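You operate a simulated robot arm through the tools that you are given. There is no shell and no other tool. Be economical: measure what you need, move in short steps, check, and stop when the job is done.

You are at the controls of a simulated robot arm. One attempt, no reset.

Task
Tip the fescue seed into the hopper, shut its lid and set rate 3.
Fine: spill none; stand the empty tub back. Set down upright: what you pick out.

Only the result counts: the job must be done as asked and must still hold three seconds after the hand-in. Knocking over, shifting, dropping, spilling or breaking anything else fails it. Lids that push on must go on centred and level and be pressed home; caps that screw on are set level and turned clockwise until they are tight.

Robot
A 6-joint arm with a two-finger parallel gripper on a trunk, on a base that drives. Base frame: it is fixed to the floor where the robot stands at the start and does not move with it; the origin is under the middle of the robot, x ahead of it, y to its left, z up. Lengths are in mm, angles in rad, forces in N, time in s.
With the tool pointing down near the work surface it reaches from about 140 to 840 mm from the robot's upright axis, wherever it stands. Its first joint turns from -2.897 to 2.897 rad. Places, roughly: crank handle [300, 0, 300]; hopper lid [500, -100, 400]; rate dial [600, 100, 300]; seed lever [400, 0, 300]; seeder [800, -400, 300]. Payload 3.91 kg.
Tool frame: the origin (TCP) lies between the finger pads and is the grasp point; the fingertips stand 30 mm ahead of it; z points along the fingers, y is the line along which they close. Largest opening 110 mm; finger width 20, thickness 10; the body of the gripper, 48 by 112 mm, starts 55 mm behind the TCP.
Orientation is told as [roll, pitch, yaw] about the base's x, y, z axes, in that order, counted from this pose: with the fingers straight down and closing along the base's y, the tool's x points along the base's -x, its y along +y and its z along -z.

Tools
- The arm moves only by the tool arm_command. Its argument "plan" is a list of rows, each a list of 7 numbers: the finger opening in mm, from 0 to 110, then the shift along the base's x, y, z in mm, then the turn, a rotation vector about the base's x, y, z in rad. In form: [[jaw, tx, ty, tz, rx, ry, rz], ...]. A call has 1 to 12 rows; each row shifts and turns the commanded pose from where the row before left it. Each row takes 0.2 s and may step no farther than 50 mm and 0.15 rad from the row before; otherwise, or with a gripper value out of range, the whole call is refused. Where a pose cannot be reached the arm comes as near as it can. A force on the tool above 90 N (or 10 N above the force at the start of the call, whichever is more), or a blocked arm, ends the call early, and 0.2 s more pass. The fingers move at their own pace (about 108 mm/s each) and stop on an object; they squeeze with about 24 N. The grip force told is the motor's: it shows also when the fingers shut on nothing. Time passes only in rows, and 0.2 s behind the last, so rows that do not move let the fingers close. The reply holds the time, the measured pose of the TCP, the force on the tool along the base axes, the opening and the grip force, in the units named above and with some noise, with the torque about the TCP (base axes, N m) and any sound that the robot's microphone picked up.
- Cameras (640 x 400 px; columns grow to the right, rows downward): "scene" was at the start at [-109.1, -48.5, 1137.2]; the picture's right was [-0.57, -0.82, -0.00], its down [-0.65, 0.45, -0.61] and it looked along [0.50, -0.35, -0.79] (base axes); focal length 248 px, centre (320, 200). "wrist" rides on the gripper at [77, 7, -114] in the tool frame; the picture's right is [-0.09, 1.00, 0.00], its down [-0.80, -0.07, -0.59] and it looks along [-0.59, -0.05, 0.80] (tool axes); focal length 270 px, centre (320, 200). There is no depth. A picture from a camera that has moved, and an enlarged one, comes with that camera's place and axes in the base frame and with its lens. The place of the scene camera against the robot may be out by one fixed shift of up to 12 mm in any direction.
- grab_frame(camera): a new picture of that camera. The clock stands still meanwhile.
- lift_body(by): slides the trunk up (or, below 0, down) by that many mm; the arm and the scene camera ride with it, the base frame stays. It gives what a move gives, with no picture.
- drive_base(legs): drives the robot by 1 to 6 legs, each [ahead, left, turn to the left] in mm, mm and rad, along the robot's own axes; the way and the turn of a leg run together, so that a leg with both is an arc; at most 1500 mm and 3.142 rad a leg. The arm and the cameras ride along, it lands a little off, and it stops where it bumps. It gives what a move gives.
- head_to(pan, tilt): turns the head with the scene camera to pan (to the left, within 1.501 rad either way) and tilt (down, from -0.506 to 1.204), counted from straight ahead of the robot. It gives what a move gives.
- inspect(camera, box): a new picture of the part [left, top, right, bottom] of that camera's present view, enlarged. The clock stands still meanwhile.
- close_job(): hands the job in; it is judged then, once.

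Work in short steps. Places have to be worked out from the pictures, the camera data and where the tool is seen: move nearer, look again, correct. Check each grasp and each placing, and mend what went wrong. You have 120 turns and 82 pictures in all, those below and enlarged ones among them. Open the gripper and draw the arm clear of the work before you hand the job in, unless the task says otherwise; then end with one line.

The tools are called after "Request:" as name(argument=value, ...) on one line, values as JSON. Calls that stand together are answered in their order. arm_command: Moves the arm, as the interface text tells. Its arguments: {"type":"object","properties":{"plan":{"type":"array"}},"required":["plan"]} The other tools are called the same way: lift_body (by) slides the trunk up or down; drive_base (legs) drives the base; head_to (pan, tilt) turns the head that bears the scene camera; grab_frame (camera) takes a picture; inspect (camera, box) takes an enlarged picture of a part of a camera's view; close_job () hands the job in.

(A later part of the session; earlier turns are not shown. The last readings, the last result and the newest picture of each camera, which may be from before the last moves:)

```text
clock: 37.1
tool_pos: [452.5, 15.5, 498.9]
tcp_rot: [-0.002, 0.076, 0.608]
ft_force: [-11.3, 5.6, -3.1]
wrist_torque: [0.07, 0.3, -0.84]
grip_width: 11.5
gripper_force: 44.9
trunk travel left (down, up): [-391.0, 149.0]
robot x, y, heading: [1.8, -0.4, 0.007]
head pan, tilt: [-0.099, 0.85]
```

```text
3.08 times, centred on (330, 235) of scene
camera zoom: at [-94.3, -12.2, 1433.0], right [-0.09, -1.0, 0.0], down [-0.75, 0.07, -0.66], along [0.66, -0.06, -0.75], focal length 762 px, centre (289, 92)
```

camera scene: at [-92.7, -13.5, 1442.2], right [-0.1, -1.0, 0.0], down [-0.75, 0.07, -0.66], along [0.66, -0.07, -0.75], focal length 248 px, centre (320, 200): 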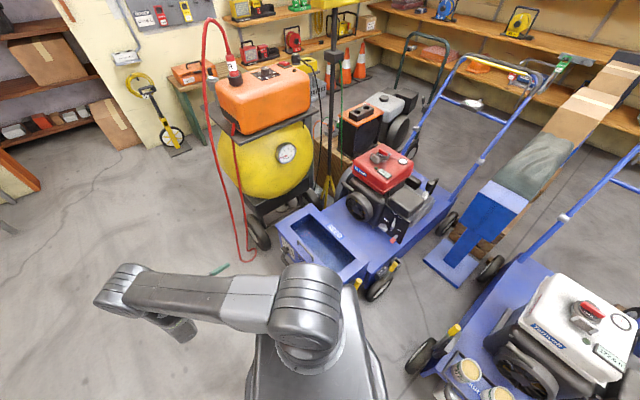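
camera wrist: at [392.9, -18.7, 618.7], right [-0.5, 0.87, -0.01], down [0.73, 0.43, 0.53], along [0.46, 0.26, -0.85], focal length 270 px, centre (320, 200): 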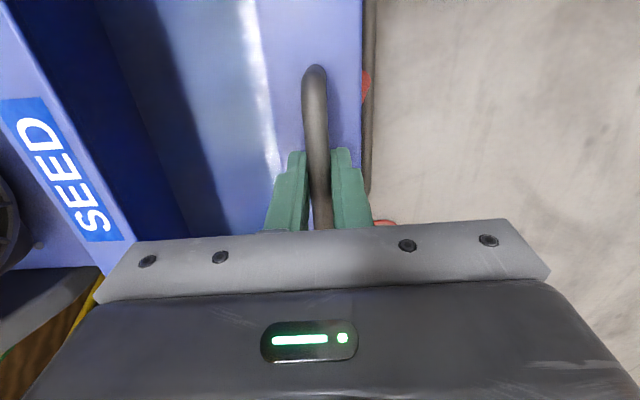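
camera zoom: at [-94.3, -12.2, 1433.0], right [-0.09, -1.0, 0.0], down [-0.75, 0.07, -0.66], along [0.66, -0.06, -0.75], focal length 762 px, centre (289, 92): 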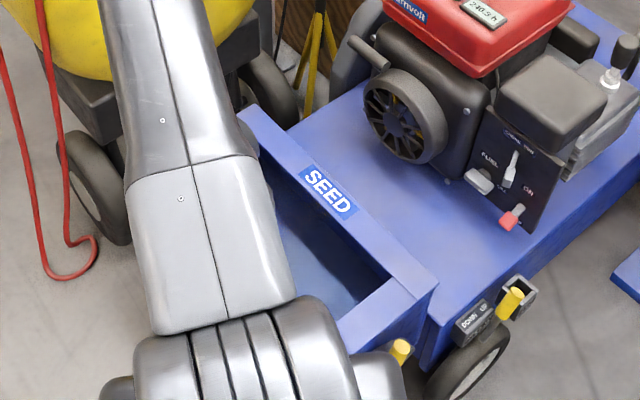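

In the gripper view everything looks as before, yet the measured TCP moved 20 mm: either the seeder rolled or the reading did. I compare the full scene with the earlier one.

Request:
grab_frame(camera="scene")

```text
43 pictures are left
camera scene: at [-94.3, -12.2, 1433.0], right [-0.09, -1.0, 0.0], down [-0.75, 0.07, -0.66], along [0.66, -0.06, -0.75], focal length 248 px, centre (320, 200)
```

scene: 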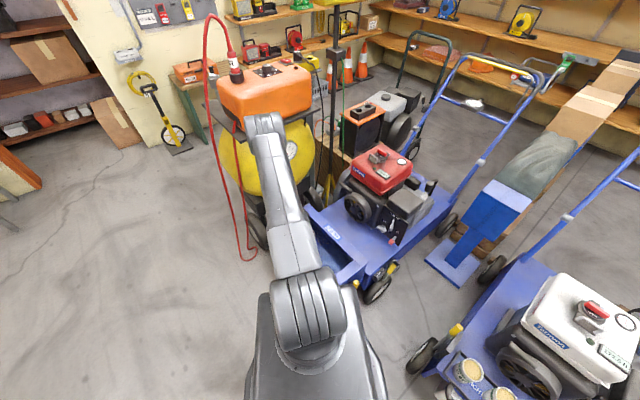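

The comparison suggests the wheeled seeder rolled ~15–20 mm toward me while I forced the arm at its limit. I release, raise the hand, and lower the trunk so the arm works in a comfortable range; then I'll nudge it back gently.

Request:
arm_command(plan=[[20, 0, 0, 0, 0, 0, 0], [50, 0, 0, 0, 0, 0, 0], [60, 0, 0, 30, 0, 0, 0], [60, 0, 0, 40, 0, 0, 0], [60, 0, 0, 45, 0, 0, 0], [60, 0, 0, 45, 0, 0, 0], [60, 0, 0, 45, 0, 0, 0]])

Request:
lift_body(by=-150)

Request:
grab_frame(camera="wrist")

```text
clock: 38.7
tool_pos: [448.2, 16.1, 703.2]
tcp_rot: [-0.004, 0.071, 0.611]
ft_force: [1.2, -0.2, 0.1]
wrist_torque: [-0.03, -0.03, -0.04]
grip_width: 60.1
gripper_force: 0.0
out of reach, approached as far as the arm can: row 4, 5, 6
trunk travel left (down, up): [-391.0, 149.0]
robot x, y, heading: [-0.6, 2.9, 0.0]
head pan, tilt: [-0.099, 0.85]
```

```text
clock: 40.4
tool_pos: [446.6, 16.6, 553.2]
tcp_rot: [-0.002, 0.07, 0.607]
ft_force: [0.4, 0.2, -0.3]
wrist_torque: [-0.02, 0.0, 0.0]
grip_width: 60.2
gripper_force: 0.1
trunk travel left (down, up): [-241.0, 299.0]
robot x, y, heading: [-3.6, 3.1, 0.005]
head pan, tilt: [-0.099, 0.85]
```

```text
42 pictures are left
camera wrist: at [388.0, -17.2, 673.7], right [-0.5, 0.87, -0.01], down [0.73, 0.42, 0.54], along [0.47, 0.26, -0.84], focal length 270 px, centre (320, 200)
```

wrist: 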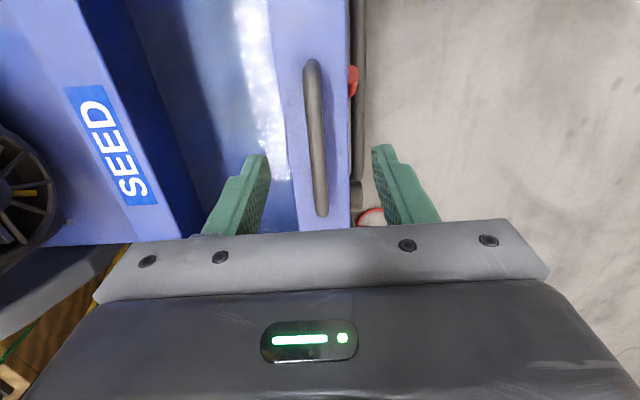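

The handle is now centred at about (455,17), i.e. 22 mm rearward of before. With the trunk lower I level the tool and descend to the handle.

Request:
arm_command(plan=[[60, 4, 0, 0, 0, -0.035, 0], [60, 4, 0, 0, 0, -0.035, 0], [60, 0, 0, -20, 0, 0, 0], [60, 0, 0, -20, 0, 0, 0], [60, 0, 0, -17, 0, 0, 0]])

```text
clock: 41.6
tool_pos: [454.6, 16.8, 496.5]
tcp_rot: [-0.043, 0.011, 0.606]
ft_force: [0.0, 0.1, 0.1]
wrist_torque: [0.01, -0.03, 0.01]
grip_width: 59.8
gripper_force: 0.1
trunk travel left (down, up): [-241.0, 299.0]
robot x, y, heading: [-1.2, 0.5, 0.004]
head pan, tilt: [-0.099, 0.85]
```

Reach is fine now. I level, close on the handle, and nudge the seeder forward very slowly.

Request:
arm_command(plan=[[60, 0, 0, -1, 0.04, -0.011, 0], [30, 0, 0, 0, 0, 0, 0], [5, 0, 0, 0, 0, 0, 0], [5, 0, 0, 0, 0, 0, 0], [5, 0, 0, 0, 0, 0, 0]])

Request:
arm_command(plan=[[5, 0.56, -0.83, 0, 0, 0, 0], [5, 0.56, -0.83, 0, 0, 0, 0], [5, 0.56, -0.83, 0, 0, 0, 0], [5, 0.56, -0.83, 0, 0, 0, 0], [5, 0, 0, 0, 0, 0, 0]])

```text
clock: 42.8
tool_pos: [455.2, 17.7, 494.7]
tcp_rot: [-0.018, -0.019, 0.606]
ft_force: [-6.7, 12.7, -1.7]
wrist_torque: [0.22, -0.11, -0.75]
grip_width: 11.5
gripper_force: 44.7
trunk travel left (down, up): [-241.0, 299.0]
robot x, y, heading: [1.9, 7.2, 0.006]
head pan, tilt: [-0.099, 0.85]
```

```text
clock: 44.0
tool_pos: [457.0, 14.0, 496.3]
tcp_rot: [-0.019, -0.02, 0.606]
ft_force: [-10.5, 18.7, 0.6]
wrist_torque: [0.01, 0.29, -0.72]
grip_width: 11.8
gripper_force: 45.1
trunk travel left (down, up): [-241.0, 299.0]
robot x, y, heading: [1.5, 3.0, 0.005]
head pan, tilt: [-0.099, 0.85]
```

It moves ~4 mm with about 20 N. Continue another 16 mm.

Request:
arm_command(plan=[[5, 0.84, -1.24, 0, 0, 0, 0], [5, 0.84, -1.24, 0, 0, 0, 0], [5, 0.84, -1.24, 0, 0, 0, 0], [5, 0.84, -1.24, 0, 0, 0, 0], [5, 0.84, -1.24, 0, 0, 0, 0], [5, 0.84, -1.24, 0, 0, 0, 0], [5, 0.84, -1.24, 0, 0, 0, 0], [5, 0.84, -1.24, 0, 0, 0, 0], [5, 0.84, -1.24, 0, 0, 0, 0], [5, 0.84, -1.24, 0, 0, 0, 0], [5, 0, 0, 0, 0, 0, 0]])

Request:
grab_frame(camera="wrist")

```text
clock: 46.4
tool_pos: [466.1, 2.0, 495.6]
tcp_rot: [-0.017, -0.016, 0.607]
ft_force: [-14.2, 13.1, 0.5]
wrist_torque: [-0.06, 0.32, -0.66]
grip_width: 11.8
gripper_force: 45.5
trunk travel left (down, up): [-241.0, 299.0]
robot x, y, heading: [-2.4, -1.1, 0.005]
head pan, tilt: [-0.099, 0.85]
```

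```text
41 pictures are left
camera wrist: at [397.2, -36.8, 609.3], right [-0.49, 0.87, -0.02], down [0.68, 0.4, 0.61], along [0.54, 0.29, -0.79], focal length 270 px, centre (320, 200)
```

wrist: 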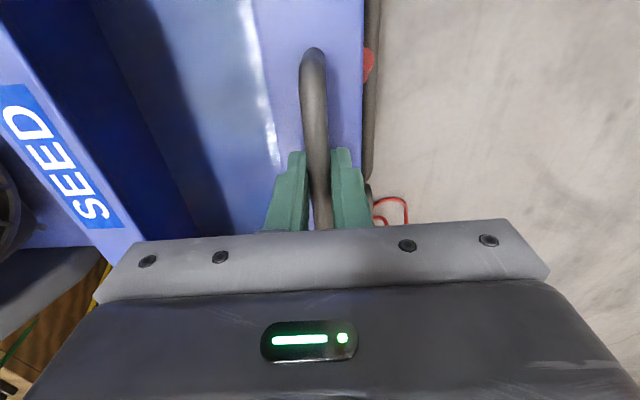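

The seeder is back where it was (handle at (466,2) vs (466,1)). Now I lift the lid slowly along its estimated arc.

Request:
arm_command(plan=[[5, 1.3, -1.9, 8.9, 0, 0, 0], [5, 1.6, -2.3, 8.9, 0, 0, 0], [5, 1.8, -2.6, 8.6, 0, 0, 0], [5, 2.0, -3.0, 8.5, 0, 0, 0], [5, 2.3, -3.4, 8.3, 0, 0, 0], [5, 2.5, -3.7, 8.1, 0, 0, 0], [5, 0, 0, 0, 0, 0, 0]])

Request:
grab_frame(camera="wrist")

Request:
inspect(camera="scene", box=[250, 170, 410, 300])

```text
clock: 48.0
tool_pos: [476.7, -14.3, 546.9]
tcp_rot: [-0.02, -0.019, 0.606]
ft_force: [-18.8, 31.7, 13.9]
wrist_torque: [0.19, 0.41, -0.7]
grip_width: 11.5
gripper_force: 44.7
trunk travel left (down, up): [-241.0, 299.0]
robot x, y, heading: [-0.3, 3.9, 0.007]
head pan, tilt: [-0.099, 0.85]
```

```text
40 pictures are left
camera wrist: at [407.9, -52.8, 661.3], right [-0.5, 0.87, -0.02], down [0.68, 0.4, 0.61], along [0.54, 0.29, -0.79], focal length 270 px, centre (320, 200)
```

wrist: 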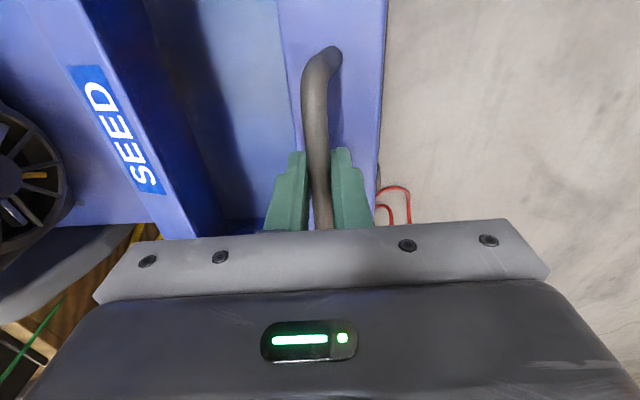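

```text
3.08 times, centred on (330, 235) of scene
camera zoom: at [-95.5, -10.7, 1283.1], right [-0.09, -1.0, 0.0], down [-0.75, 0.07, -0.66], along [0.66, -0.06, -0.75], focal length 762 px, centre (289, 92)
```

zoom: 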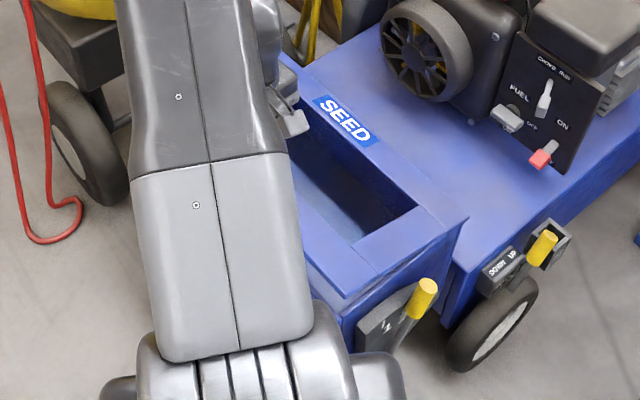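

The hand pushes forward too much (≈37 N), so the hinge is farther out (front edge). I back off 4 mm rearward and check the force.

Request:
arm_command(plan=[[5, -1.1, 1.65, 0, 0, 0, 0], [5, -1.1, 1.65, 0, 0, 0, 0], [5, 0, 0, 0, 0, 0, 0]])

```text
clock: 48.8
tool_pos: [476.6, -14.3, 546.1]
tcp_rot: [-0.019, -0.021, 0.605]
ft_force: [3.1, 2.7, -3.6]
wrist_torque: [-0.05, -0.06, -0.58]
grip_width: 12.0
gripper_force: 44.8
trunk travel left (down, up): [-241.0, 299.0]
robot x, y, heading: [-1.2, 3.8, 0.003]
head pan, tilt: [-0.099, 0.85]
```

Force is now near zero; the arc fits R≈190 mm. I continue lifting.

Request:
arm_command(plan=[[5, 3.65, -5.4, 9.8, 0, 0, 0], [5, 3.65, -5.4, 9.8, 0, 0, 0], [5, 4.3, -6.3, 8.95, 0, 0, 0], [5, 4.3, -6.3, 8.95, 0, 0, 0], [5, 0, 0, 0, 0, 0, 0]])

```text
clock: 50.0
tool_pos: [489.6, -33.8, 584.8]
tcp_rot: [-0.018, -0.018, 0.608]
ft_force: [-9.5, 24.7, 15.8]
wrist_torque: [0.04, 0.54, -0.76]
grip_width: 11.5
gripper_force: 44.4
trunk travel left (down, up): [-241.0, 299.0]
robot x, y, heading: [-2.0, 2.1, 0.009]
head pan, tilt: [-0.099, 0.85]
```

Slightly compressive toward the hinge – R is nearer 205. I correct and continue.

Request:
arm_command(plan=[[5, 3.3, -4.9, 11, 0, 0, 0], [5, 5.0, -7.4, 9.5, 0, 0, 0], [5, 5.45, -8.0, 8, 0, 0, 0], [5, 5.45, -8.0, 8, 0, 0, 0], [5, 0, 0, 0, 0, 0, 0]])

Request:
grab_frame(camera="wrist")

```text
clock: 51.2
tool_pos: [510.7, -64.7, 621.1]
tcp_rot: [-0.019, -0.02, 0.606]
ft_force: [-1.4, 8.4, 7.4]
wrist_torque: [0.06, 0.02, -0.65]
grip_width: 11.5
gripper_force: 44.4
trunk travel left (down, up): [-241.0, 299.0]
robot x, y, heading: [-2.0, 3.0, 0.007]
head pan, tilt: [-0.099, 0.85]
```

```text
38 pictures are left
camera wrist: at [441.0, -102.6, 734.4], right [-0.49, 0.87, -0.02], down [0.68, 0.4, 0.61], along [0.54, 0.29, -0.79], focal length 270 px, centre (320, 200)
```

wrist: 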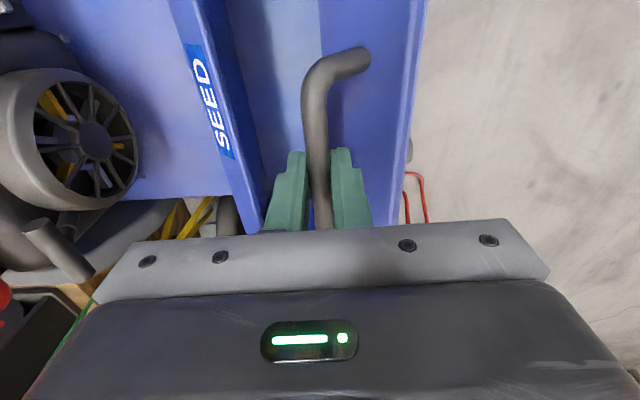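

R=205 fits well. Continue along the arc.

Request:
arm_command(plan=[[5, 5.9, -8.7, 6.9, 0, 0, 0], [5, 5.9, -8.7, 6.9, 0, 0, 0], [5, 6.35, -9.35, 5.5, 0, 0, 0], [5, 6.35, -9.35, 5.5, 0, 0, 0], [5, 6.7, -9.85, 4.15, 0, 0, 0], [5, 6.7, -9.85, 4.15, 0, 0, 0], [5, 0, 0, 0, 0, 0, 0]])

```text
clock: 52.8
tool_pos: [547.1, -119.2, 653.7]
tcp_rot: [-0.018, -0.02, 0.605]
ft_force: [-4.1, -0.5, -0.8]
wrist_torque: [-0.06, 0.16, -0.68]
grip_width: 11.6
gripper_force: 45.2
trunk travel left (down, up): [-241.0, 299.0]
robot x, y, heading: [-3.1, -3.7, 0.004]
head pan, tilt: [-0.099, 0.85]
```

Smooth. Onward to about 83°.

Request:
arm_command(plan=[[5, 6.9, -10.2, 2.65, 0, 0, 0], [5, 6.9, -10.2, 2.65, 0, 0, 0], [5, 7.05, -10.4, 1.25, 0, 0, 0], [5, 7.05, -10.4, 1.25, 0, 0, 0], [5, 7.05, -10.4, -0.3, 0, 0, 0], [5, 7.05, -10.4, -0.3, 0, 0, 0], [5, 0, 0, 0, 0, 0, 0]])

Request:
grab_frame(camera="wrist")

Request:
inspect(camera="scene", box=[240, 140, 420, 290])

```text
clock: 54.4
tool_pos: [590.4, -181.7, 660.0]
tcp_rot: [-0.018, -0.02, 0.607]
ft_force: [-13.5, -9.3, 1.2]
wrist_torque: [-0.29, 0.36, -0.67]
grip_width: 11.4
gripper_force: 45.0
trunk travel left (down, up): [-241.0, 299.0]
robot x, y, heading: [-0.7, 2.5, 0.004]
head pan, tilt: [-0.099, 0.85]
```

```text
37 pictures are left
camera wrist: at [521.1, -220.6, 774.6], right [-0.49, 0.87, -0.02], down [0.68, 0.4, 0.61], along [0.54, 0.29, -0.79], focal length 270 px, centre (320, 200)
```

wrist: 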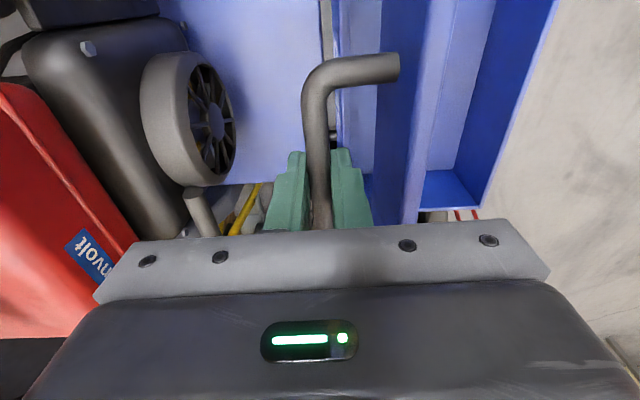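

```text
2.67 times, centred on (330, 215) of scene
camera zoom: at [-94.5, -13.5, 1282.9], right [-0.09, -1.0, 0.0], down [-0.75, 0.07, -0.66], along [0.66, -0.06, -0.75], focal length 661 px, centre (293, 160)
```

zoom: 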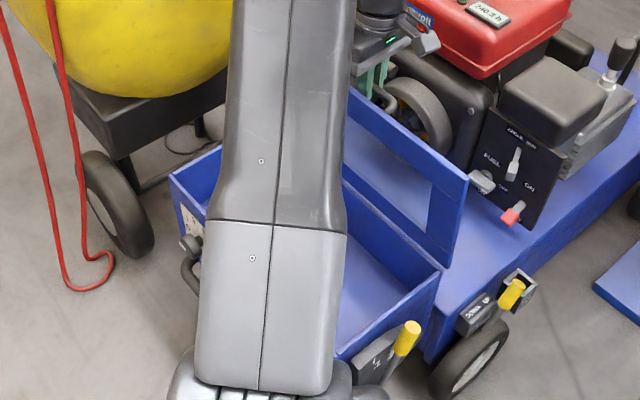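

The lid is opening and the real, large hopper mouth shows. I take it past vertical until it meets its stop.

Request:
arm_command(plan=[[5, 6.97, -10.25, -1.85, 0, 0, 0], [5, 6.97, -10.25, -1.85, 0, 0, 0], [5, 6.5, -9.6, -3.2, 0, 0, 0], [5, 6.5, -9.6, -3.4, 0, 0, 0], [5, 0, 0, 0, 0, 0, 0]])

```text
clock: 55.6
tool_pos: [617.0, -222.0, 649.5]
tcp_rot: [-0.017, -0.021, 0.609]
ft_force: [-6.5, -7.3, 2.4]
wrist_torque: [-0.05, 0.0, -0.68]
grip_width: 11.5
gripper_force: 45.4
trunk travel left (down, up): [-241.0, 299.0]
robot x, y, heading: [-3.3, 1.5, 0.007]
head pan, tilt: [-0.099, 0.85]
```

Request:
arm_command(plan=[[5, 7.0, -10.3, -4.6, 0, 0, 0], [5, 7.0, -10.3, -4.9, 0, 0, 0], [5, 0, 0, 0, 0, 0, 0]])

```text
clock: 56.4
tool_pos: [628.5, -238.8, 641.9]
tcp_rot: [-0.012, -0.018, 0.608]
ft_force: [-24.0, 24.9, 10.7]
wrist_torque: [0.55, -0.22, -0.72]
grip_width: 11.7
gripper_force: 45.1
trunk travel left (down, up): [-241.0, 299.0]
robot x, y, heading: [1.3, 4.9, 0.008]
head pan, tilt: [-0.099, 0.85]
```

The lid meets its stop (~100°). I relax the push, open the fingers a little and withdraw upward.

Request:
arm_command(plan=[[5, -1.7, 2.5, 1, 0, 0, 0], [25, -1.7, 2.5, 1, 0, 0, 0], [34, 0, 0, 0, 0, 0, 0], [34, 0, 0, 15, 0, 0, 0], [34, 0, 0, 25, 0, 0, 0], [34, 0, 0, 40, 0, 0, 0], [34, -12, -30, 40, 0, 0, 0]])

Request:
inspect(camera="scene", box=[240, 140, 420, 290])

```text
refused: row 7 steps farther than a row can; nothing moved
```

```text
2.67 times, centred on (330, 215) of scene
camera zoom: at [-96.6, -10.4, 1283.0], right [-0.09, -1.0, 0.0], down [-0.75, 0.07, -0.66], along [0.66, -0.06, -0.75], focal length 661 px, centre (293, 160)
```

zoom: 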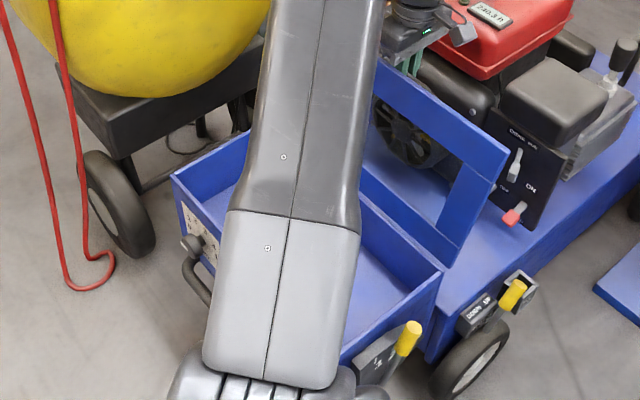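

Same plan with a shorter last step.

Request:
arm_command(plan=[[5, -1.7, 2.5, 1, 0, 0, 0], [25, -1.7, 2.5, 1, 0, 0, 0], [34, 0, 0, 0, 0, 0, 0], [34, 0, 0, 15, 0, 0, 0], [34, 0, 0, 25, 0, 0, 0], [34, 0, 0, 40, 0, 0, 0], [60, -30, -10, 35, 0, 0, 0], [110, -40, -20, 20, 0, 0, 0], [110, -40, -25, 0, 0, 0, 0], [110, -40, -25, 0, 0, 0, 0], [110, -40, -25, 0, 0, 0, 0]])

Request:
grab_frame(camera="scene")

```text
clock: 58.8
tool_pos: [439.3, -340.7, 777.0]
tcp_rot: [-0.019, -0.02, 0.608]
ft_force: [0.7, 0.5, 0.1]
wrist_torque: [-0.03, 0.04, -0.02]
grip_width: 109.9
gripper_force: 0.0
trunk travel left (down, up): [-241.0, 299.0]
robot x, y, heading: [-1.8, 3.9, 0.007]
head pan, tilt: [-0.099, 0.85]
```

```text
34 pictures are left
camera scene: at [-93.2, -12.7, 1283.1], right [-0.09, -1.0, 0.0], down [-0.75, 0.07, -0.66], along [0.66, -0.06, -0.75], focal length 248 px, centre (320, 200)
```

scene: 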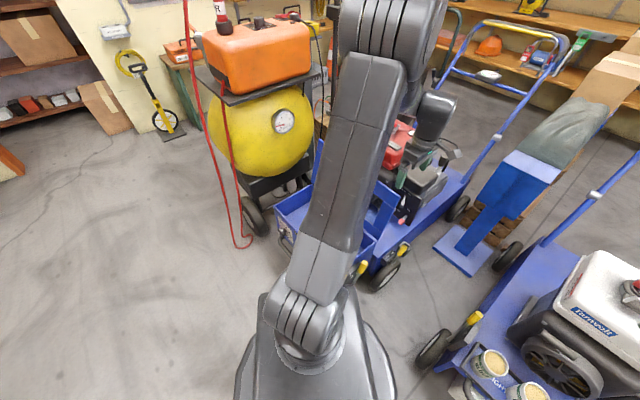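

The lid stands open by itself. Next the fescue tub, near (-226,-671) with its rim at z≈440: I plan a level side grasp (camera above), so I go there while turning the tool round the other way.

Request:
arm_command(plan=[[110, -48, -9, 0, 0, 0, -0.148], [110, -48, -9, 0, 0, 0, -0.148], [110, -48, -9, 0, 0, 0, -0.148], [110, -48, -9, 0, 0, 0, -0.148], [110, -48, -9, 0, 0, 0, -0.148], [110, -48, -9, 0, 0, 0, -0.148], [110, -48, -9, 0, 0, 0, -0.148], [110, -48, -9, 0, 0, 0, -0.148], [110, -48, -9, 0, 0, 0, -0.148], [110, -48, -9, 0, 0, 0, -0.148], [110, -48, -9, 0, 0, 0, -0.148], [110, -48, -9, 0, 0, 0, -0.148]])

Request:
arm_command(plan=[[110, 0, 0, 0, 0, 0, -0.148], [110, 0, 0, 0, 0, 0, -0.148], [110, 0, 0, 0, 0, 0, -0.148], [110, 0, 0, 0, 0, 0, -0.148], [110, 0, 0, 0, 0, 0, -0.148], [110, 0, 0, 0, 0, 0, -0.148], [110, 0, 0, 0, 0, 0, -0.148], [110, 0, 0, 0, 0, 0, -0.148], [110, 0, 0, 0, 0, 0, -0.148], [110, 0, 0, 0, 0, 0, -0.148]])

```text
clock: 61.4
tool_pos: [-139.3, -449.1, 779.1]
tcp_rot: [-0.018, -0.019, -1.172]
ft_force: [-0.6, -0.6, 0.3]
wrist_torque: [-0.03, 0.02, -0.03]
grip_width: 109.8
gripper_force: 0.1
trunk travel left (down, up): [-241.0, 299.0]
robot x, y, heading: [-1.2, 0.5, 0.007]
head pan, tilt: [-0.099, 0.85]
```

```text
clock: 63.6
tool_pos: [-138.7, -450.0, 777.9]
tcp_rot: [-0.018, -0.018, -2.655]
ft_force: [0.4, -0.1, -0.1]
wrist_torque: [0.01, -0.01, 0.01]
grip_width: 110.1
gripper_force: 0.0
trunk travel left (down, up): [-241.0, 299.0]
robot x, y, heading: [-1.0, 0.3, 0.008]
head pan, tilt: [-0.099, 0.85]
```

Turning goes fine. Remaining yaw next, with the small tilt removed.

Request:
arm_command(plan=[[110, 0, 0, 0, -0.0075, -0.0243, -0.14], [110, 0, 0, 0, 0, 0, -0.145], [110, 0, 0, 0, 0, 0, -0.145], [110, 0, 0, 0, 0, 0, -0.145], [110, 0, 0, 0, 0, 0, -0.145], [110, 0, 0, 0, 0, 0, -0.145], [110, 0, 0, 0, 0, 0, -0.145], [110, 0, 0, 0, 0, 0, -0.145], [110, 0, 0, 0, 0, 0, -0.145], [110, 0, 0, 0, 0, 0, -0.145]])

```text
clock: 65.8
tool_pos: [-137.7, -450.0, 776.5]
tcp_rot: [0.0, 0.0, 2.183]
ft_force: [0.1, 0.6, 0.0]
wrist_torque: [0.02, 0.03, 0.0]
grip_width: 109.9
gripper_force: 0.1
trunk travel left (down, up): [-241.0, 299.0]
robot x, y, heading: [1.5, 1.3, 0.008]
head pan, tilt: [-0.099, 0.85]
```

Now tilt the tool nearly level and bring it behind the tub at a safe height to look.

Request:
arm_command(plan=[[110, -17.4, -9.8, -17.6, -0.1148, -0.0805, 0], [110, -17.4, -9.8, -17.6, -0.1148, -0.0805, 0], [110, -17.4, -9.8, -17.6, -0.1148, -0.0805, 0], [110, -17.4, -9.8, -17.6, -0.1148, -0.0805, 0], [110, -17.4, -9.8, -17.6, -0.1148, -0.0805, 0], [110, -17.4, -9.8, -17.6, -0.1148, -0.0805, 0], [110, -17.4, -9.8, -17.6, -0.1148, -0.0805, 0], [110, -17.4, -9.8, -17.6, -0.1148, -0.0805, 0], [110, -17.4, -9.8, -17.6, -0.1148, -0.0805, 0], [110, -17.4, -9.8, -17.6, -0.1148, -0.0805, 0]])

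Request:
grab_frame(camera="wrist")

```text
clock: 68.0
tool_pos: [-305.7, -555.7, 602.8]
tcp_rot: [0.067, 1.394, 2.253]
ft_force: [-0.5, -0.8, -0.1]
wrist_torque: [-0.01, 0.02, -0.02]
grip_width: 110.0
gripper_force: 0.0
trunk travel left (down, up): [-241.0, 299.0]
robot x, y, heading: [-1.0, 0.7, 0.003]
head pan, tilt: [-0.099, 0.85]
```

```text
33 pictures are left
camera wrist: at [-367.1, -477.4, 699.5], right [-0.82, -0.56, -0.07], down [-0.37, 0.63, -0.68], along [0.43, -0.53, -0.73], focal length 270 px, centre (320, 200)
```

wrist: 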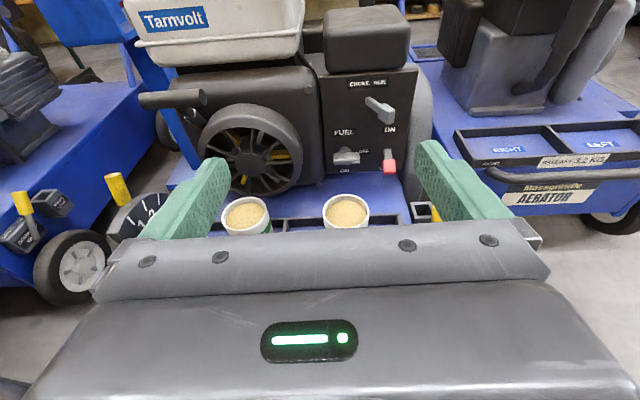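

Fescue should be the right-hand tub in this view; I enlarge to measure it.

Request:
inspect(camera="wrist", box=[200, 150, 440, 240])

```text
2.67 times, centred on (320, 195) of wrist
camera zoom: at [-367.1, -477.4, 699.5], right [-0.82, -0.56, -0.07], down [-0.37, 0.63, -0.68], along [0.43, -0.53, -0.73], focal length 721 px, centre (320, 213)
```

zoom: 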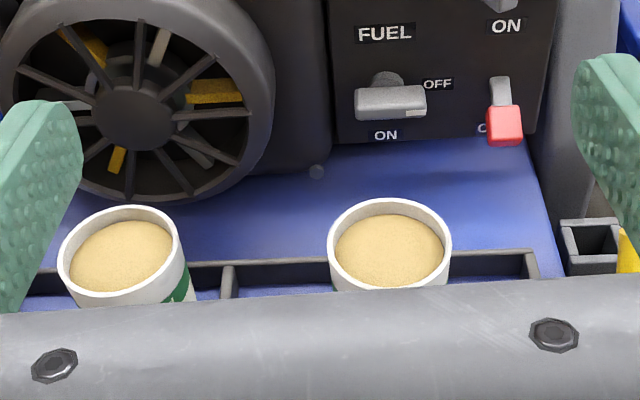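

Triangulating the two wrist views puts the fescue rim centre at (-236,-695,400), ø≈66 mm; a rail lies ~110 mm in front at z≈365-385, so I'll grip with the tool tilted ~26° downward, coming from above.

Request:
arm_command(plan=[[110, 13.8, -27.8, -14, 0.111, 0.078, 0], [110, 13.8, -27.8, -14, 0.111, 0.078, 0], [110, 13.8, -27.8, -14, 0, 0, 0], [110, 13.8, -27.8, -14, 0, 0, 0], [110, 13.8, -27.8, -14, 0, 0, 0]])

Request:
grab_frame(camera="wrist")

```text
clock: 69.2
tool_pos: [-242.5, -687.4, 531.7]
tcp_rot: [0.014, 1.13, 2.197]
ft_force: [-0.6, 0.4, 0.9]
wrist_torque: [-0.01, -0.01, -0.01]
grip_width: 110.1
gripper_force: 0.1
trunk travel left (down, up): [-241.0, 299.0]
robot x, y, heading: [-0.7, 3.6, 0.006]
head pan, tilt: [-0.099, 0.85]
```

```text
31 pictures are left
camera wrist: at [-287.6, -633.8, 651.7], right [-0.84, -0.54, -0.07], down [-0.45, 0.76, -0.47], along [0.31, -0.36, -0.88], focal length 270 px, centre (320, 200)
```

wrist: 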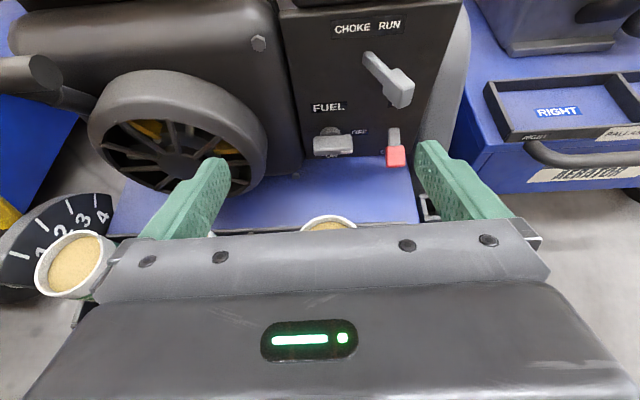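

The far rim edge projects exactly where predicted, so the estimate holds. I descend around the tub to z≈376.

Request:
arm_command(plan=[[100, 6, -7.6, -38, 0, 0, 0], [100, 0, 0, -40, 0, 0, 0], [100, 0, 0, -40, 0, 0, 0], [100, 0, 0, -25, 0, 0, 0], [100, 0, 0, -13, 0, 0, 0]])

Request:
grab_frame(camera="wrist")

Request:
head_to(pan=-0.95, tilt=0.9)

Request:
grab_frame(camera="scene")

```text
clock: 70.4
tool_pos: [-236.5, -693.2, 376.5]
tcp_rot: [0.013, 1.131, 2.195]
ft_force: [0.1, -0.5, 1.0]
wrist_torque: [-0.01, 0.03, -0.01]
grip_width: 100.0
gripper_force: 0.1
trunk travel left (down, up): [-241.0, 299.0]
robot x, y, heading: [-3.3, 4.3, 0.008]
head pan, tilt: [-0.099, 0.85]
```

```text
30 pictures are left
camera wrist: at [-281.4, -640.6, 495.6], right [-0.84, -0.54, -0.07], down [-0.45, 0.76, -0.47], along [0.31, -0.36, -0.88], focal length 270 px, centre (320, 200)
```

wrist: 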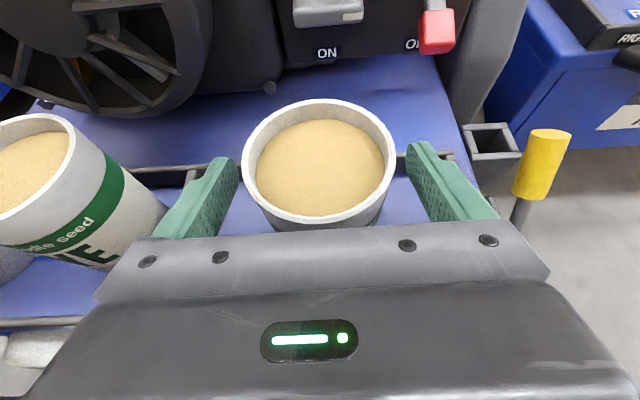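

```text
clock: 71.6
tool_pos: [-236.5, -694.6, 375.7]
tcp_rot: [0.012, 1.131, 2.195]
ft_force: [0.1, -0.6, 0.0]
wrist_torque: [0.02, 0.0, 0.02]
grip_width: 99.8
gripper_force: 0.0
trunk travel left (down, up): [-241.0, 299.0]
robot x, y, heading: [-3.9, -0.9, 0.004]
head pan, tilt: [-0.949, 0.901]
```

```text
29 pictures are left
camera scene: at [-127.2, -66.7, 1279.1], right [-0.81, -0.59, 0.0], down [-0.46, 0.63, -0.62], along [0.36, -0.5, -0.78], focal length 248 px, centre (320, 200)
```

scene: 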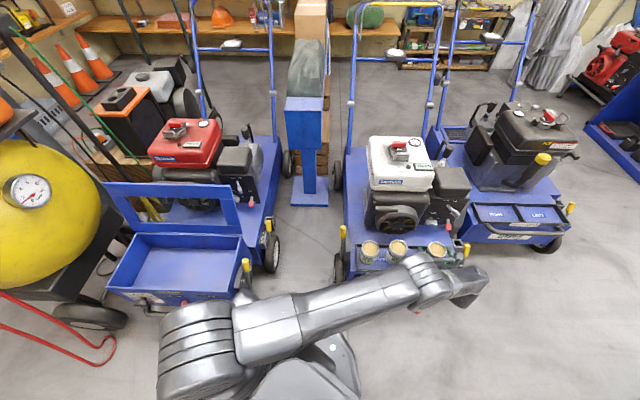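

The tub is well centred between the fingers. I close.

Request:
arm_command(plan=[[80, 0, 0, 0, 0, 0, 0], [60, 0, 0, 0, 0, 0, 0], [40, 0, 0, 0, 0, 0, 0], [40, 0, 0, 0, 0, 0, 0]])

```text
clock: 72.6
tool_pos: [-234.9, -695.2, 376.3]
tcp_rot: [0.013, 1.13, 2.198]
ft_force: [-0.8, -0.8, 1.8]
wrist_torque: [-0.01, 0.02, 0.01]
grip_width: 66.2
gripper_force: 23.9
trunk travel left (down, up): [-241.0, 299.0]
robot x, y, heading: [1.8, 4.5, 0.005]
head pan, tilt: [-0.949, 0.901]
```

Held at 66 mm. I lift gently.

Request:
arm_command(plan=[[40, 0, 0, 3, 0, 0, 0], [40, 0, 0, 6, 0, 0, 0], [40, 0, 0, 10, 0, 0, 0], [40, 0, 0, 14, 0, 0, 0], [40, 0, 0, 16, 0, 0, 0], [40, 0, 0, 16, 0, 0, 0], [40, 0, 0, 16, 0, 0, 0], [40, 0, 0, 16, 0, 0, 0], [40, 0, 0, 14, 0, 0, 0], [40, 0, 0, 10, 0, 0, 0], [40, 0, 0, 5, 0, 0, 0]])

Request:
grab_frame(camera="wrist")

```text
clock: 75.0
tool_pos: [-237.1, -694.5, 501.5]
tcp_rot: [0.012, 1.129, 2.196]
ft_force: [-0.6, -0.2, -1.7]
wrist_torque: [0.0, -0.01, -0.04]
grip_width: 66.2
gripper_force: 24.2
trunk travel left (down, up): [-241.0, 299.0]
robot x, y, heading: [-2.7, 3.4, 0.005]
head pan, tilt: [-0.949, 0.901]
```

```text
28 pictures are left
camera wrist: at [-282.5, -640.4, 620.7], right [-0.84, -0.54, -0.07], down [-0.45, 0.76, -0.47], along [0.31, -0.36, -0.88], focal length 270 px, centre (320, 200)
```

wrist: 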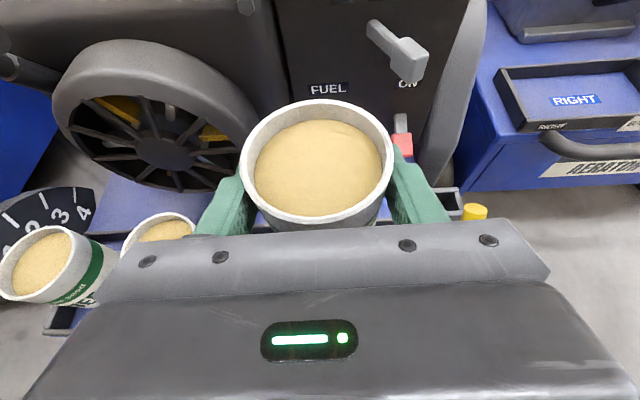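

Upright and level, weight ≈2 N. I carry it in, first raising and retracting toward the robot.

Request:
arm_command(plan=[[40, 4, 10, 6, 0, 0, 0], [40, 8, 20, 11, 0, 0, 0], [40, 9, 22, 12, 0, 0, 0], [40, 9, 22, 12, 0, 0, 0], [40, 9, 22, 12, 0, 0, 0], [40, 9, 22, 12, 0, 0, 0], [40, 9, 22, 12, 0, 0, 0], [40, 9, 22, 12, 0, 0, 0], [40, 9, 22, 12, 0, 0, 0], [40, 8, 20, 11, 0, 0, 0], [40, 4, 10, 6, 0, 0, 0]])

Request:
arm_command(plan=[[40, 15, 1, 0, 0, 0, 0.05], [40, 30, 2, 0, 0, 0, 0.1], [40, 37.5, 2.5, 0, 0, 0, 0.1114], [40, 37.5, 2.5, 0, 0, 0, 0.1114], [40, 30, 2, 0, 0, 0, 0.1114], [40, 34.2, 14, 0, 0, 0, 0.1114], [40, 34.2, 14, 0, 0, 0, 0.1114], [40, 34.2, 14, 0, 0, 0, 0.1114], [40, 34.2, 14, 0, 0, 0, 0.1114], [40, 34.2, 14, 0, 0, 0, 0.1114]])

```text
clock: 77.4
tool_pos: [-152.2, -480.5, 618.7]
tcp_rot: [0.014, 1.13, 2.197]
ft_force: [0.1, 0.4, -1.9]
wrist_torque: [0.02, 0.0, -0.01]
grip_width: 66.2
gripper_force: 24.0
trunk travel left (down, up): [-241.0, 299.0]
robot x, y, heading: [-3.0, 1.0, 0.002]
head pan, tilt: [-0.949, 0.901]
```

```text
clock: 79.6
tool_pos: [171.2, -398.5, 616.3]
tcp_rot: [0.011, 1.131, -3.046]
ft_force: [0.6, -0.5, -2.0]
wrist_torque: [0.01, -0.02, -0.01]
grip_width: 66.1
gripper_force: 24.0
trunk travel left (down, up): [-241.0, 299.0]
robot x, y, heading: [-0.6, -1.5, 0.006]
head pan, tilt: [-0.949, 0.901]
```

All fine. Next leg to the near end of the hopper, finishing the turn, then a check picture.

Request:
arm_command(plan=[[40, 22.4, 27.6, 0, 0, 0, 0.1], [40, 22.4, 27.6, 0, 0, 0, 0.1], [40, 22.4, 27.6, 0, 0, 0, 0.1], [40, 22.4, 27.6, 0, 0, 0, 0.1], [40, 22.4, 27.6, 0, 0, 0, 0.1]])

Request:
head_to(pan=-0.5, tilt=0.85)

Request:
grab_frame(camera="wrist")

Request:
grab_frame(camera="scene")

```text
clock: 80.8
tool_pos: [281.2, -261.6, 619.4]
tcp_rot: [0.014, 1.13, -2.545]
ft_force: [0.0, 0.4, -1.9]
wrist_torque: [0.04, 0.05, -0.01]
grip_width: 66.3
gripper_force: 24.4
trunk travel left (down, up): [-241.0, 299.0]
robot x, y, heading: [-2.5, 1.9, 0.009]
head pan, tilt: [-0.949, 0.901]
```

```text
clock: 81.7
tool_pos: [281.4, -261.3, 619.8]
tcp_rot: [0.012, 1.132, -2.546]
ft_force: [0.2, 0.5, -1.2]
wrist_torque: [-0.01, 0.0, 0.06]
grip_width: 65.9
gripper_force: 23.9
trunk travel left (down, up): [-241.0, 299.0]
robot x, y, heading: [0.5, 5.5, 0.006]
head pan, tilt: [-0.499, 0.85]
```

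```text
27 pictures are left
camera wrist: at [226.8, -306.6, 739.6], right [0.52, -0.85, -0.07], down [-0.77, -0.43, -0.47], along [0.37, 0.3, -0.88], focal length 270 px, centre (320, 200)
```

wrist: 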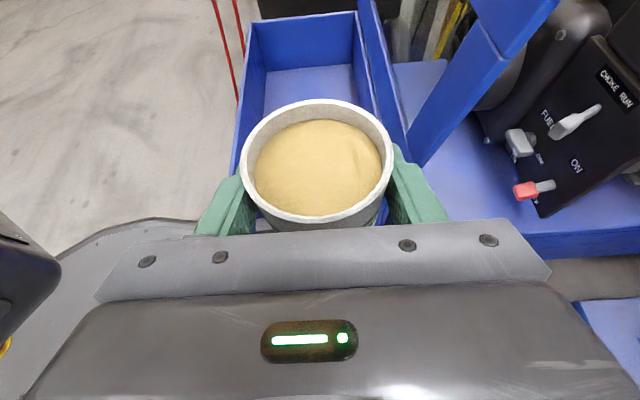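

```text
26 pictures are left
camera scene: at [-102.5, -42.7, 1283.0], right [-0.47, -0.88, 0.0], down [-0.66, 0.36, -0.66], along [0.58, -0.31, -0.75], focal length 248 px, centre (320, 200)
```

scene: 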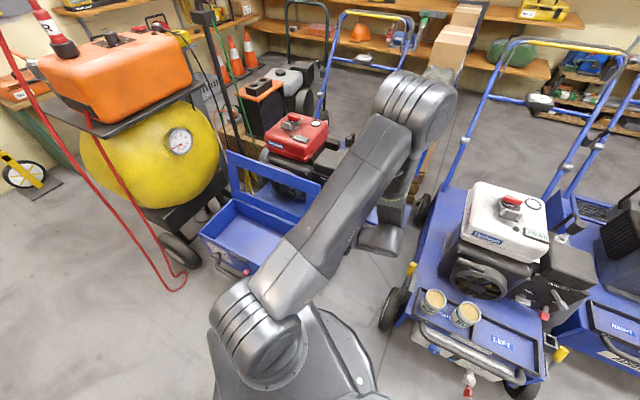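

The hopper lies straight ahead with the lid to the right. I move in along its length and lower to the pouring height.

Request:
arm_command(plan=[[40, 15, 10, 0, 0, 0, 0], [40, 28.3, 19.3, 0, 0, 0, 0], [40, 28.3, 19.3, 0, 0, 0, 0], [40, 28.3, 19.3, 0, 0, 0, 0], [40, 28.3, 19.3, -10, 0, 0, 0], [40, 28.3, 19.3, -14, 0, 0, 0], [40, 28.3, 19.3, -15, 0, 0, 0], [40, 15, 9, -15, 0, 0, 0]])

Request:
inspect(camera="scene", box=[170, 130, 410, 290])

Request:
grab_frame(camera="wrist")

```text
clock: 83.5
tool_pos: [482.5, -128.0, 565.1]
tcp_rot: [0.013, 1.131, -2.547]
ft_force: [-0.6, -0.3, -1.3]
wrist_torque: [-0.02, 0.01, -0.05]
grip_width: 66.2
gripper_force: 23.9
trunk travel left (down, up): [-241.0, 299.0]
robot x, y, heading: [-0.7, 2.1, 0.006]
head pan, tilt: [-0.499, 0.85]
```

```text
2.50 times, centred on (290, 210) of scene
camera zoom: at [-102.5, -42.5, 1283.1], right [-0.47, -0.88, 0.0], down [-0.66, 0.36, -0.66], along [0.58, -0.31, -0.75], focal length 620 px, centre (395, 175)
```

zoom: 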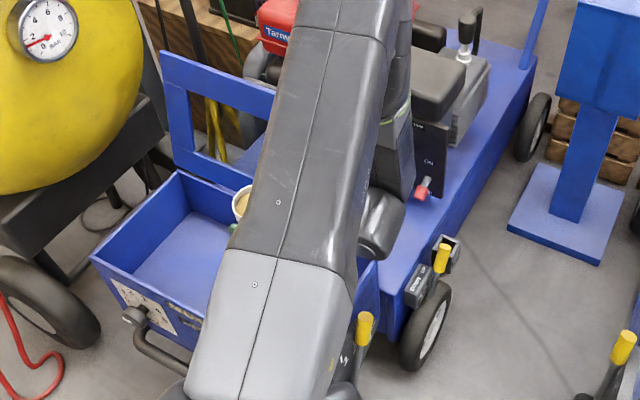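

```text
24 pictures are left
camera wrist: at [428.0, -172.8, 684.4], right [0.52, -0.85, -0.07], down [-0.77, -0.43, -0.47], along [0.37, 0.3, -0.88], focal length 270 px, centre (320, 200)
```

wrist: 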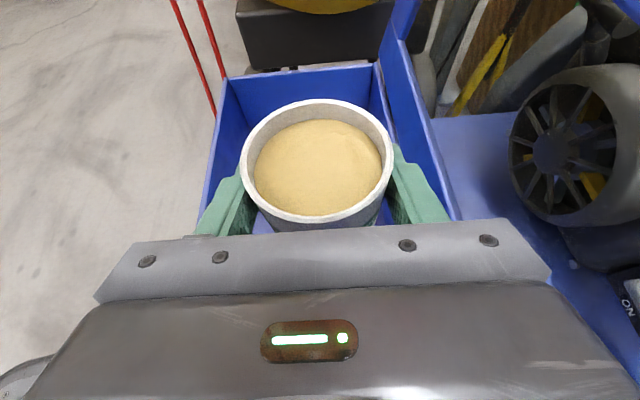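

The tub is well inside the mouth area. I raise 15 mm for wrist clearance and begin to roll the tub toward the rear side slowly.

Request:
arm_command(plan=[[40, 0, 0, 8, 0, 0, 0], [40, 0, 0, 7, 0, 0, 0], [40, 0, 0, 0, -0.0827, -0.0562, 0], [40, 0, 0, 0, -0.0827, -0.0562, 0], [40, 0, 0, 0, -0.0827, -0.0562, 0], [40, 0, 0, 0, -0.0827, -0.0562, 0], [40, 0, 0, 0, -0.0827, -0.0562, 0], [40, 0, 0, 0, -0.0827, -0.0562, 0], [40, 0, 0, 0, -0.0827, -0.0562, 0], [40, 0, 0, 0, -0.0827, -0.0562, 0], [40, 0, 0, 0, -0.0827, -0.0562, 0], [40, 0, 0, 0, -0.0827, -0.0562, 0]])

Request:
grab_frame(camera="wrist")

```text
clock: 86.1
tool_pos: [483.0, -127.8, 579.8]
tcp_rot: [1.316, 0.509, -1.483]
ft_force: [-0.2, 0.5, -1.5]
wrist_torque: [0.04, 0.07, -0.01]
grip_width: 66.1
gripper_force: 24.0
trunk travel left (down, up): [-241.0, 299.0]
robot x, y, heading: [-1.9, 3.3, 0.008]
head pan, tilt: [-0.499, 0.85]
```

```text
23 pictures are left
camera wrist: at [370.3, -87.7, 650.0], right [0.3, -0.52, 0.8], down [-0.53, -0.79, -0.32], along [0.8, -0.33, -0.51], focal length 270 px, centre (320, 200)
```

wrist: 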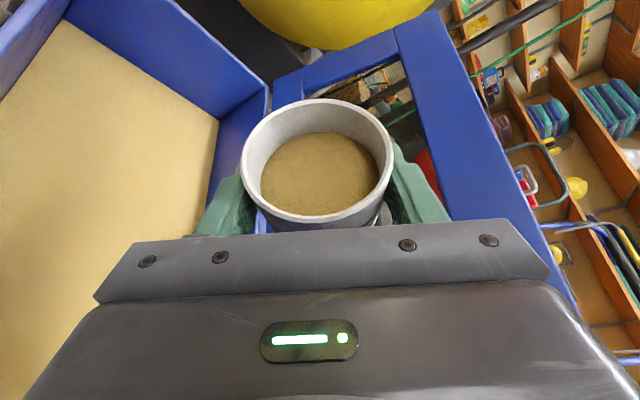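

The seed is running into the hopper and nothing is outside. I continue rolling to about 125°.

Request:
arm_command(plan=[[40, 0, 0, 0, -0.0827, -0.0562, 0], [40, 0, 0, 0, -0.0827, -0.0562, 0], [40, 0, 0, 0, -0.0827, -0.0562, 0], [40, 0, 0, 0, -0.0827, -0.0562, 0], [40, 0, 0, 0, -0.0827, -0.0562, 0], [40, 0, 0, 0, -0.0827, -0.0562, 0], [40, 0, 0, 0, -0.0827, -0.0562, 0], [40, 0, 0, 0, -0.0827, -0.0562, 0], [40, 0, 0, 0, -0.0827, -0.0562, 0], [40, 0, 0, 0, -0.0827, -0.0562, 0], [40, 0, 0, 0, -0.0827, -0.0562, 0], [40, 0, 0, 0, -0.0827, -0.0562, 0]])

Request:
grab_frame(camera="wrist")

```text
clock: 88.7
tool_pos: [482.4, -127.4, 580.5]
tcp_rot: [1.888, -0.562, -1.501]
ft_force: [-0.1, -0.4, -0.6]
wrist_torque: [0.0, 0.01, -0.01]
grip_width: 66.0
gripper_force: 23.7
trunk travel left (down, up): [-241.0, 299.0]
robot x, y, heading: [-0.6, 1.9, 0.002]
head pan, tilt: [-0.499, 0.85]
```

```text
22 pictures are left
camera wrist: at [369.4, -86.2, 516.1], right [-0.34, 0.41, 0.85], down [-0.49, -0.85, 0.21], along [0.81, -0.34, 0.49], focal length 270 px, centre (320, 200)
```

wrist: 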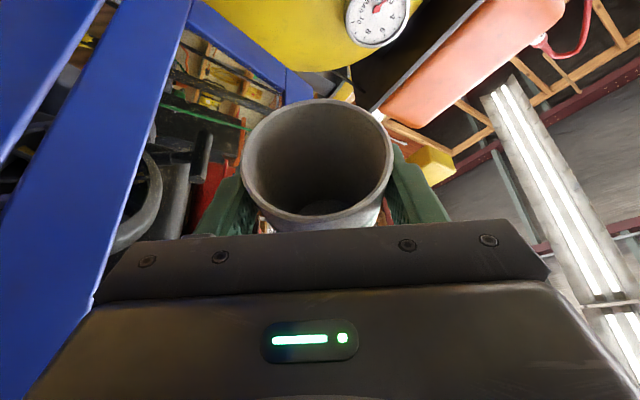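

The tub looks empty (weight dropped too). I tilt a little further and pause so that the last grains fall, then roll back.

Request:
arm_command(plan=[[40, 0, 0, 6, -0.0827, -0.0562, 0], [40, 0, 0, 6, -0.0827, -0.0562, 0], [40, 0, 0, 0, -0.0827, -0.0562, 0], [40, 0, 0, 0, 0, 0, 0], [40, 0, 0, 0, 0, 0, 0], [40, 0, 0, 0, 0, 0, 0], [40, 0, 0, 0, 0.0827, 0.0562, 0], [40, 0, 0, 0, 0.0827, 0.0562, 0], [40, 0, 0, 0, 0.0827, 0.0562, 0], [40, 0, 0, 0, 0.0827, 0.0562, 0], [40, 0, 0, 0, 0.0827, 0.0562, 0], [40, 0, 0, 0, 0.0827, 0.0562, 0]])

Request:
arm_command(plan=[[40, 0, 0, 3, 0.1158, 0.0787, 0], [40, 0, 0, 3, 0.1158, 0.0787, 0], [40, 0, 0, 3, 0.1158, 0.0787, 0], [40, 0, 0, 3, 0.1158, 0.0787, 0], [40, 0, 0, 3, 0.1158, 0.0787, 0], [40, 0, 0, 3, 0.1158, 0.0787, 0], [40, 0, 0, 3, 0.1158, 0.0787, 0], [40, 0, 0, 3, 0.1158, 0.0787, 0], [40, 0, 0, 3, 0.1158, 0.0787, 0], [40, 0, 0, 3, 0.1158, 0.0787, 0], [40, 0, 0, 3, 0.1158, 0.0787, 0], [40, 0, 0, 3, 0.1158, 0.0787, 0]])

Request:
grab_frame(camera="wrist")

```text
clock: 91.3
tool_pos: [482.5, -127.9, 593.6]
tcp_rot: [1.728, -0.296, -1.434]
ft_force: [0.7, -0.7, -2.4]
wrist_torque: [0.04, -0.02, -0.01]
grip_width: 66.1
gripper_force: 24.3
trunk travel left (down, up): [-241.0, 299.0]
robot x, y, heading: [1.0, 1.5, 0.004]
head pan, tilt: [-0.499, 0.85]
```

```text
clock: 93.9
tool_pos: [481.5, -128.6, 628.2]
tcp_rot: [0.493, 1.082, -2.112]
ft_force: [-0.8, -0.1, -1.5]
wrist_torque: [-0.03, 0.02, 0.0]
grip_width: 66.4
gripper_force: 24.1
trunk travel left (down, up): [-241.0, 299.0]
robot x, y, heading: [-4.4, 1.2, 0.01]
head pan, tilt: [-0.499, 0.85]
```

```text
21 pictures are left
camera wrist: at [413.0, -151.1, 746.2], right [0.51, -0.85, 0.14], down [-0.71, -0.52, -0.48], along [0.48, 0.14, -0.87], focal length 270 px, centre (320, 200)
```

wrist: 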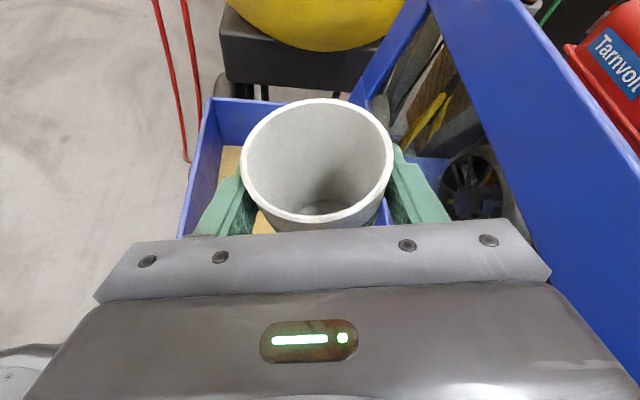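

Empty. I finish the roll-back to upright and retrace out along the hopper.

Request:
arm_command(plan=[[40, 0, 0, 0, 0.091, 0.0618, 0], [40, 0, 0, 0, 0.091, 0.0618, 0], [40, -28.6, -19.2, 0, 0, 0, 0], [40, -28.6, -19.2, 0, 0, 0, 0], [40, -28.6, -19.2, 0, 0, 0, 0], [40, -28.6, -19.2, 0, 0, 0, 0], [40, -28.6, -19.2, 0, 0, 0, 0], [40, -28.6, -19.2, 0, 0, 0, 0], [40, -28.6, -19.2, 0, 0, 0, 0]])

Request:
arm_command(plan=[[40, -22.4, -27.6, 0, 0, 0, -0.1], [40, -22.4, -27.6, 0, 0, 0, -0.1], [40, -22.4, -27.6, 0, 0, 0, -0.1], [40, -22.4, -27.6, 0, 0, 0, -0.1], [40, -22.4, -27.6, 0, 0, 0, -0.1], [40, -34.2, -14, 0, 0, 0, -0.1114], [40, -34.2, -14, 0, 0, 0, -0.1114], [40, -34.2, -14, 0, 0, 0, -0.1114], [40, -34.2, -14, 0, 0, 0, -0.1114], [40, -34.2, -14, 0, 0, 0, -0.1114], [40, -37.5, -2.5, 0, 0, 0, -0.1114]])

```text
clock: 95.9
tool_pos: [282.4, -260.5, 629.0]
tcp_rot: [0.014, 1.131, -2.544]
ft_force: [0.9, -0.4, -1.3]
wrist_torque: [0.01, 0.01, -0.02]
grip_width: 66.6
gripper_force: 24.3
trunk travel left (down, up): [-241.0, 299.0]
robot x, y, heading: [-2.2, -0.6, 0.006]
head pan, tilt: [-0.499, 0.85]
```

```text
clock: 98.3
tool_pos: [-39.5, -471.4, 629.9]
tcp_rot: [0.016, 1.13, 2.57]
ft_force: [-0.3, 0.3, -1.1]
wrist_torque: [0.01, 0.01, -0.06]
grip_width: 66.0
gripper_force: 23.6
trunk travel left (down, up): [-241.0, 299.0]
robot x, y, heading: [-1.9, 1.4, 0.006]
head pan, tilt: [-0.499, 0.85]
```

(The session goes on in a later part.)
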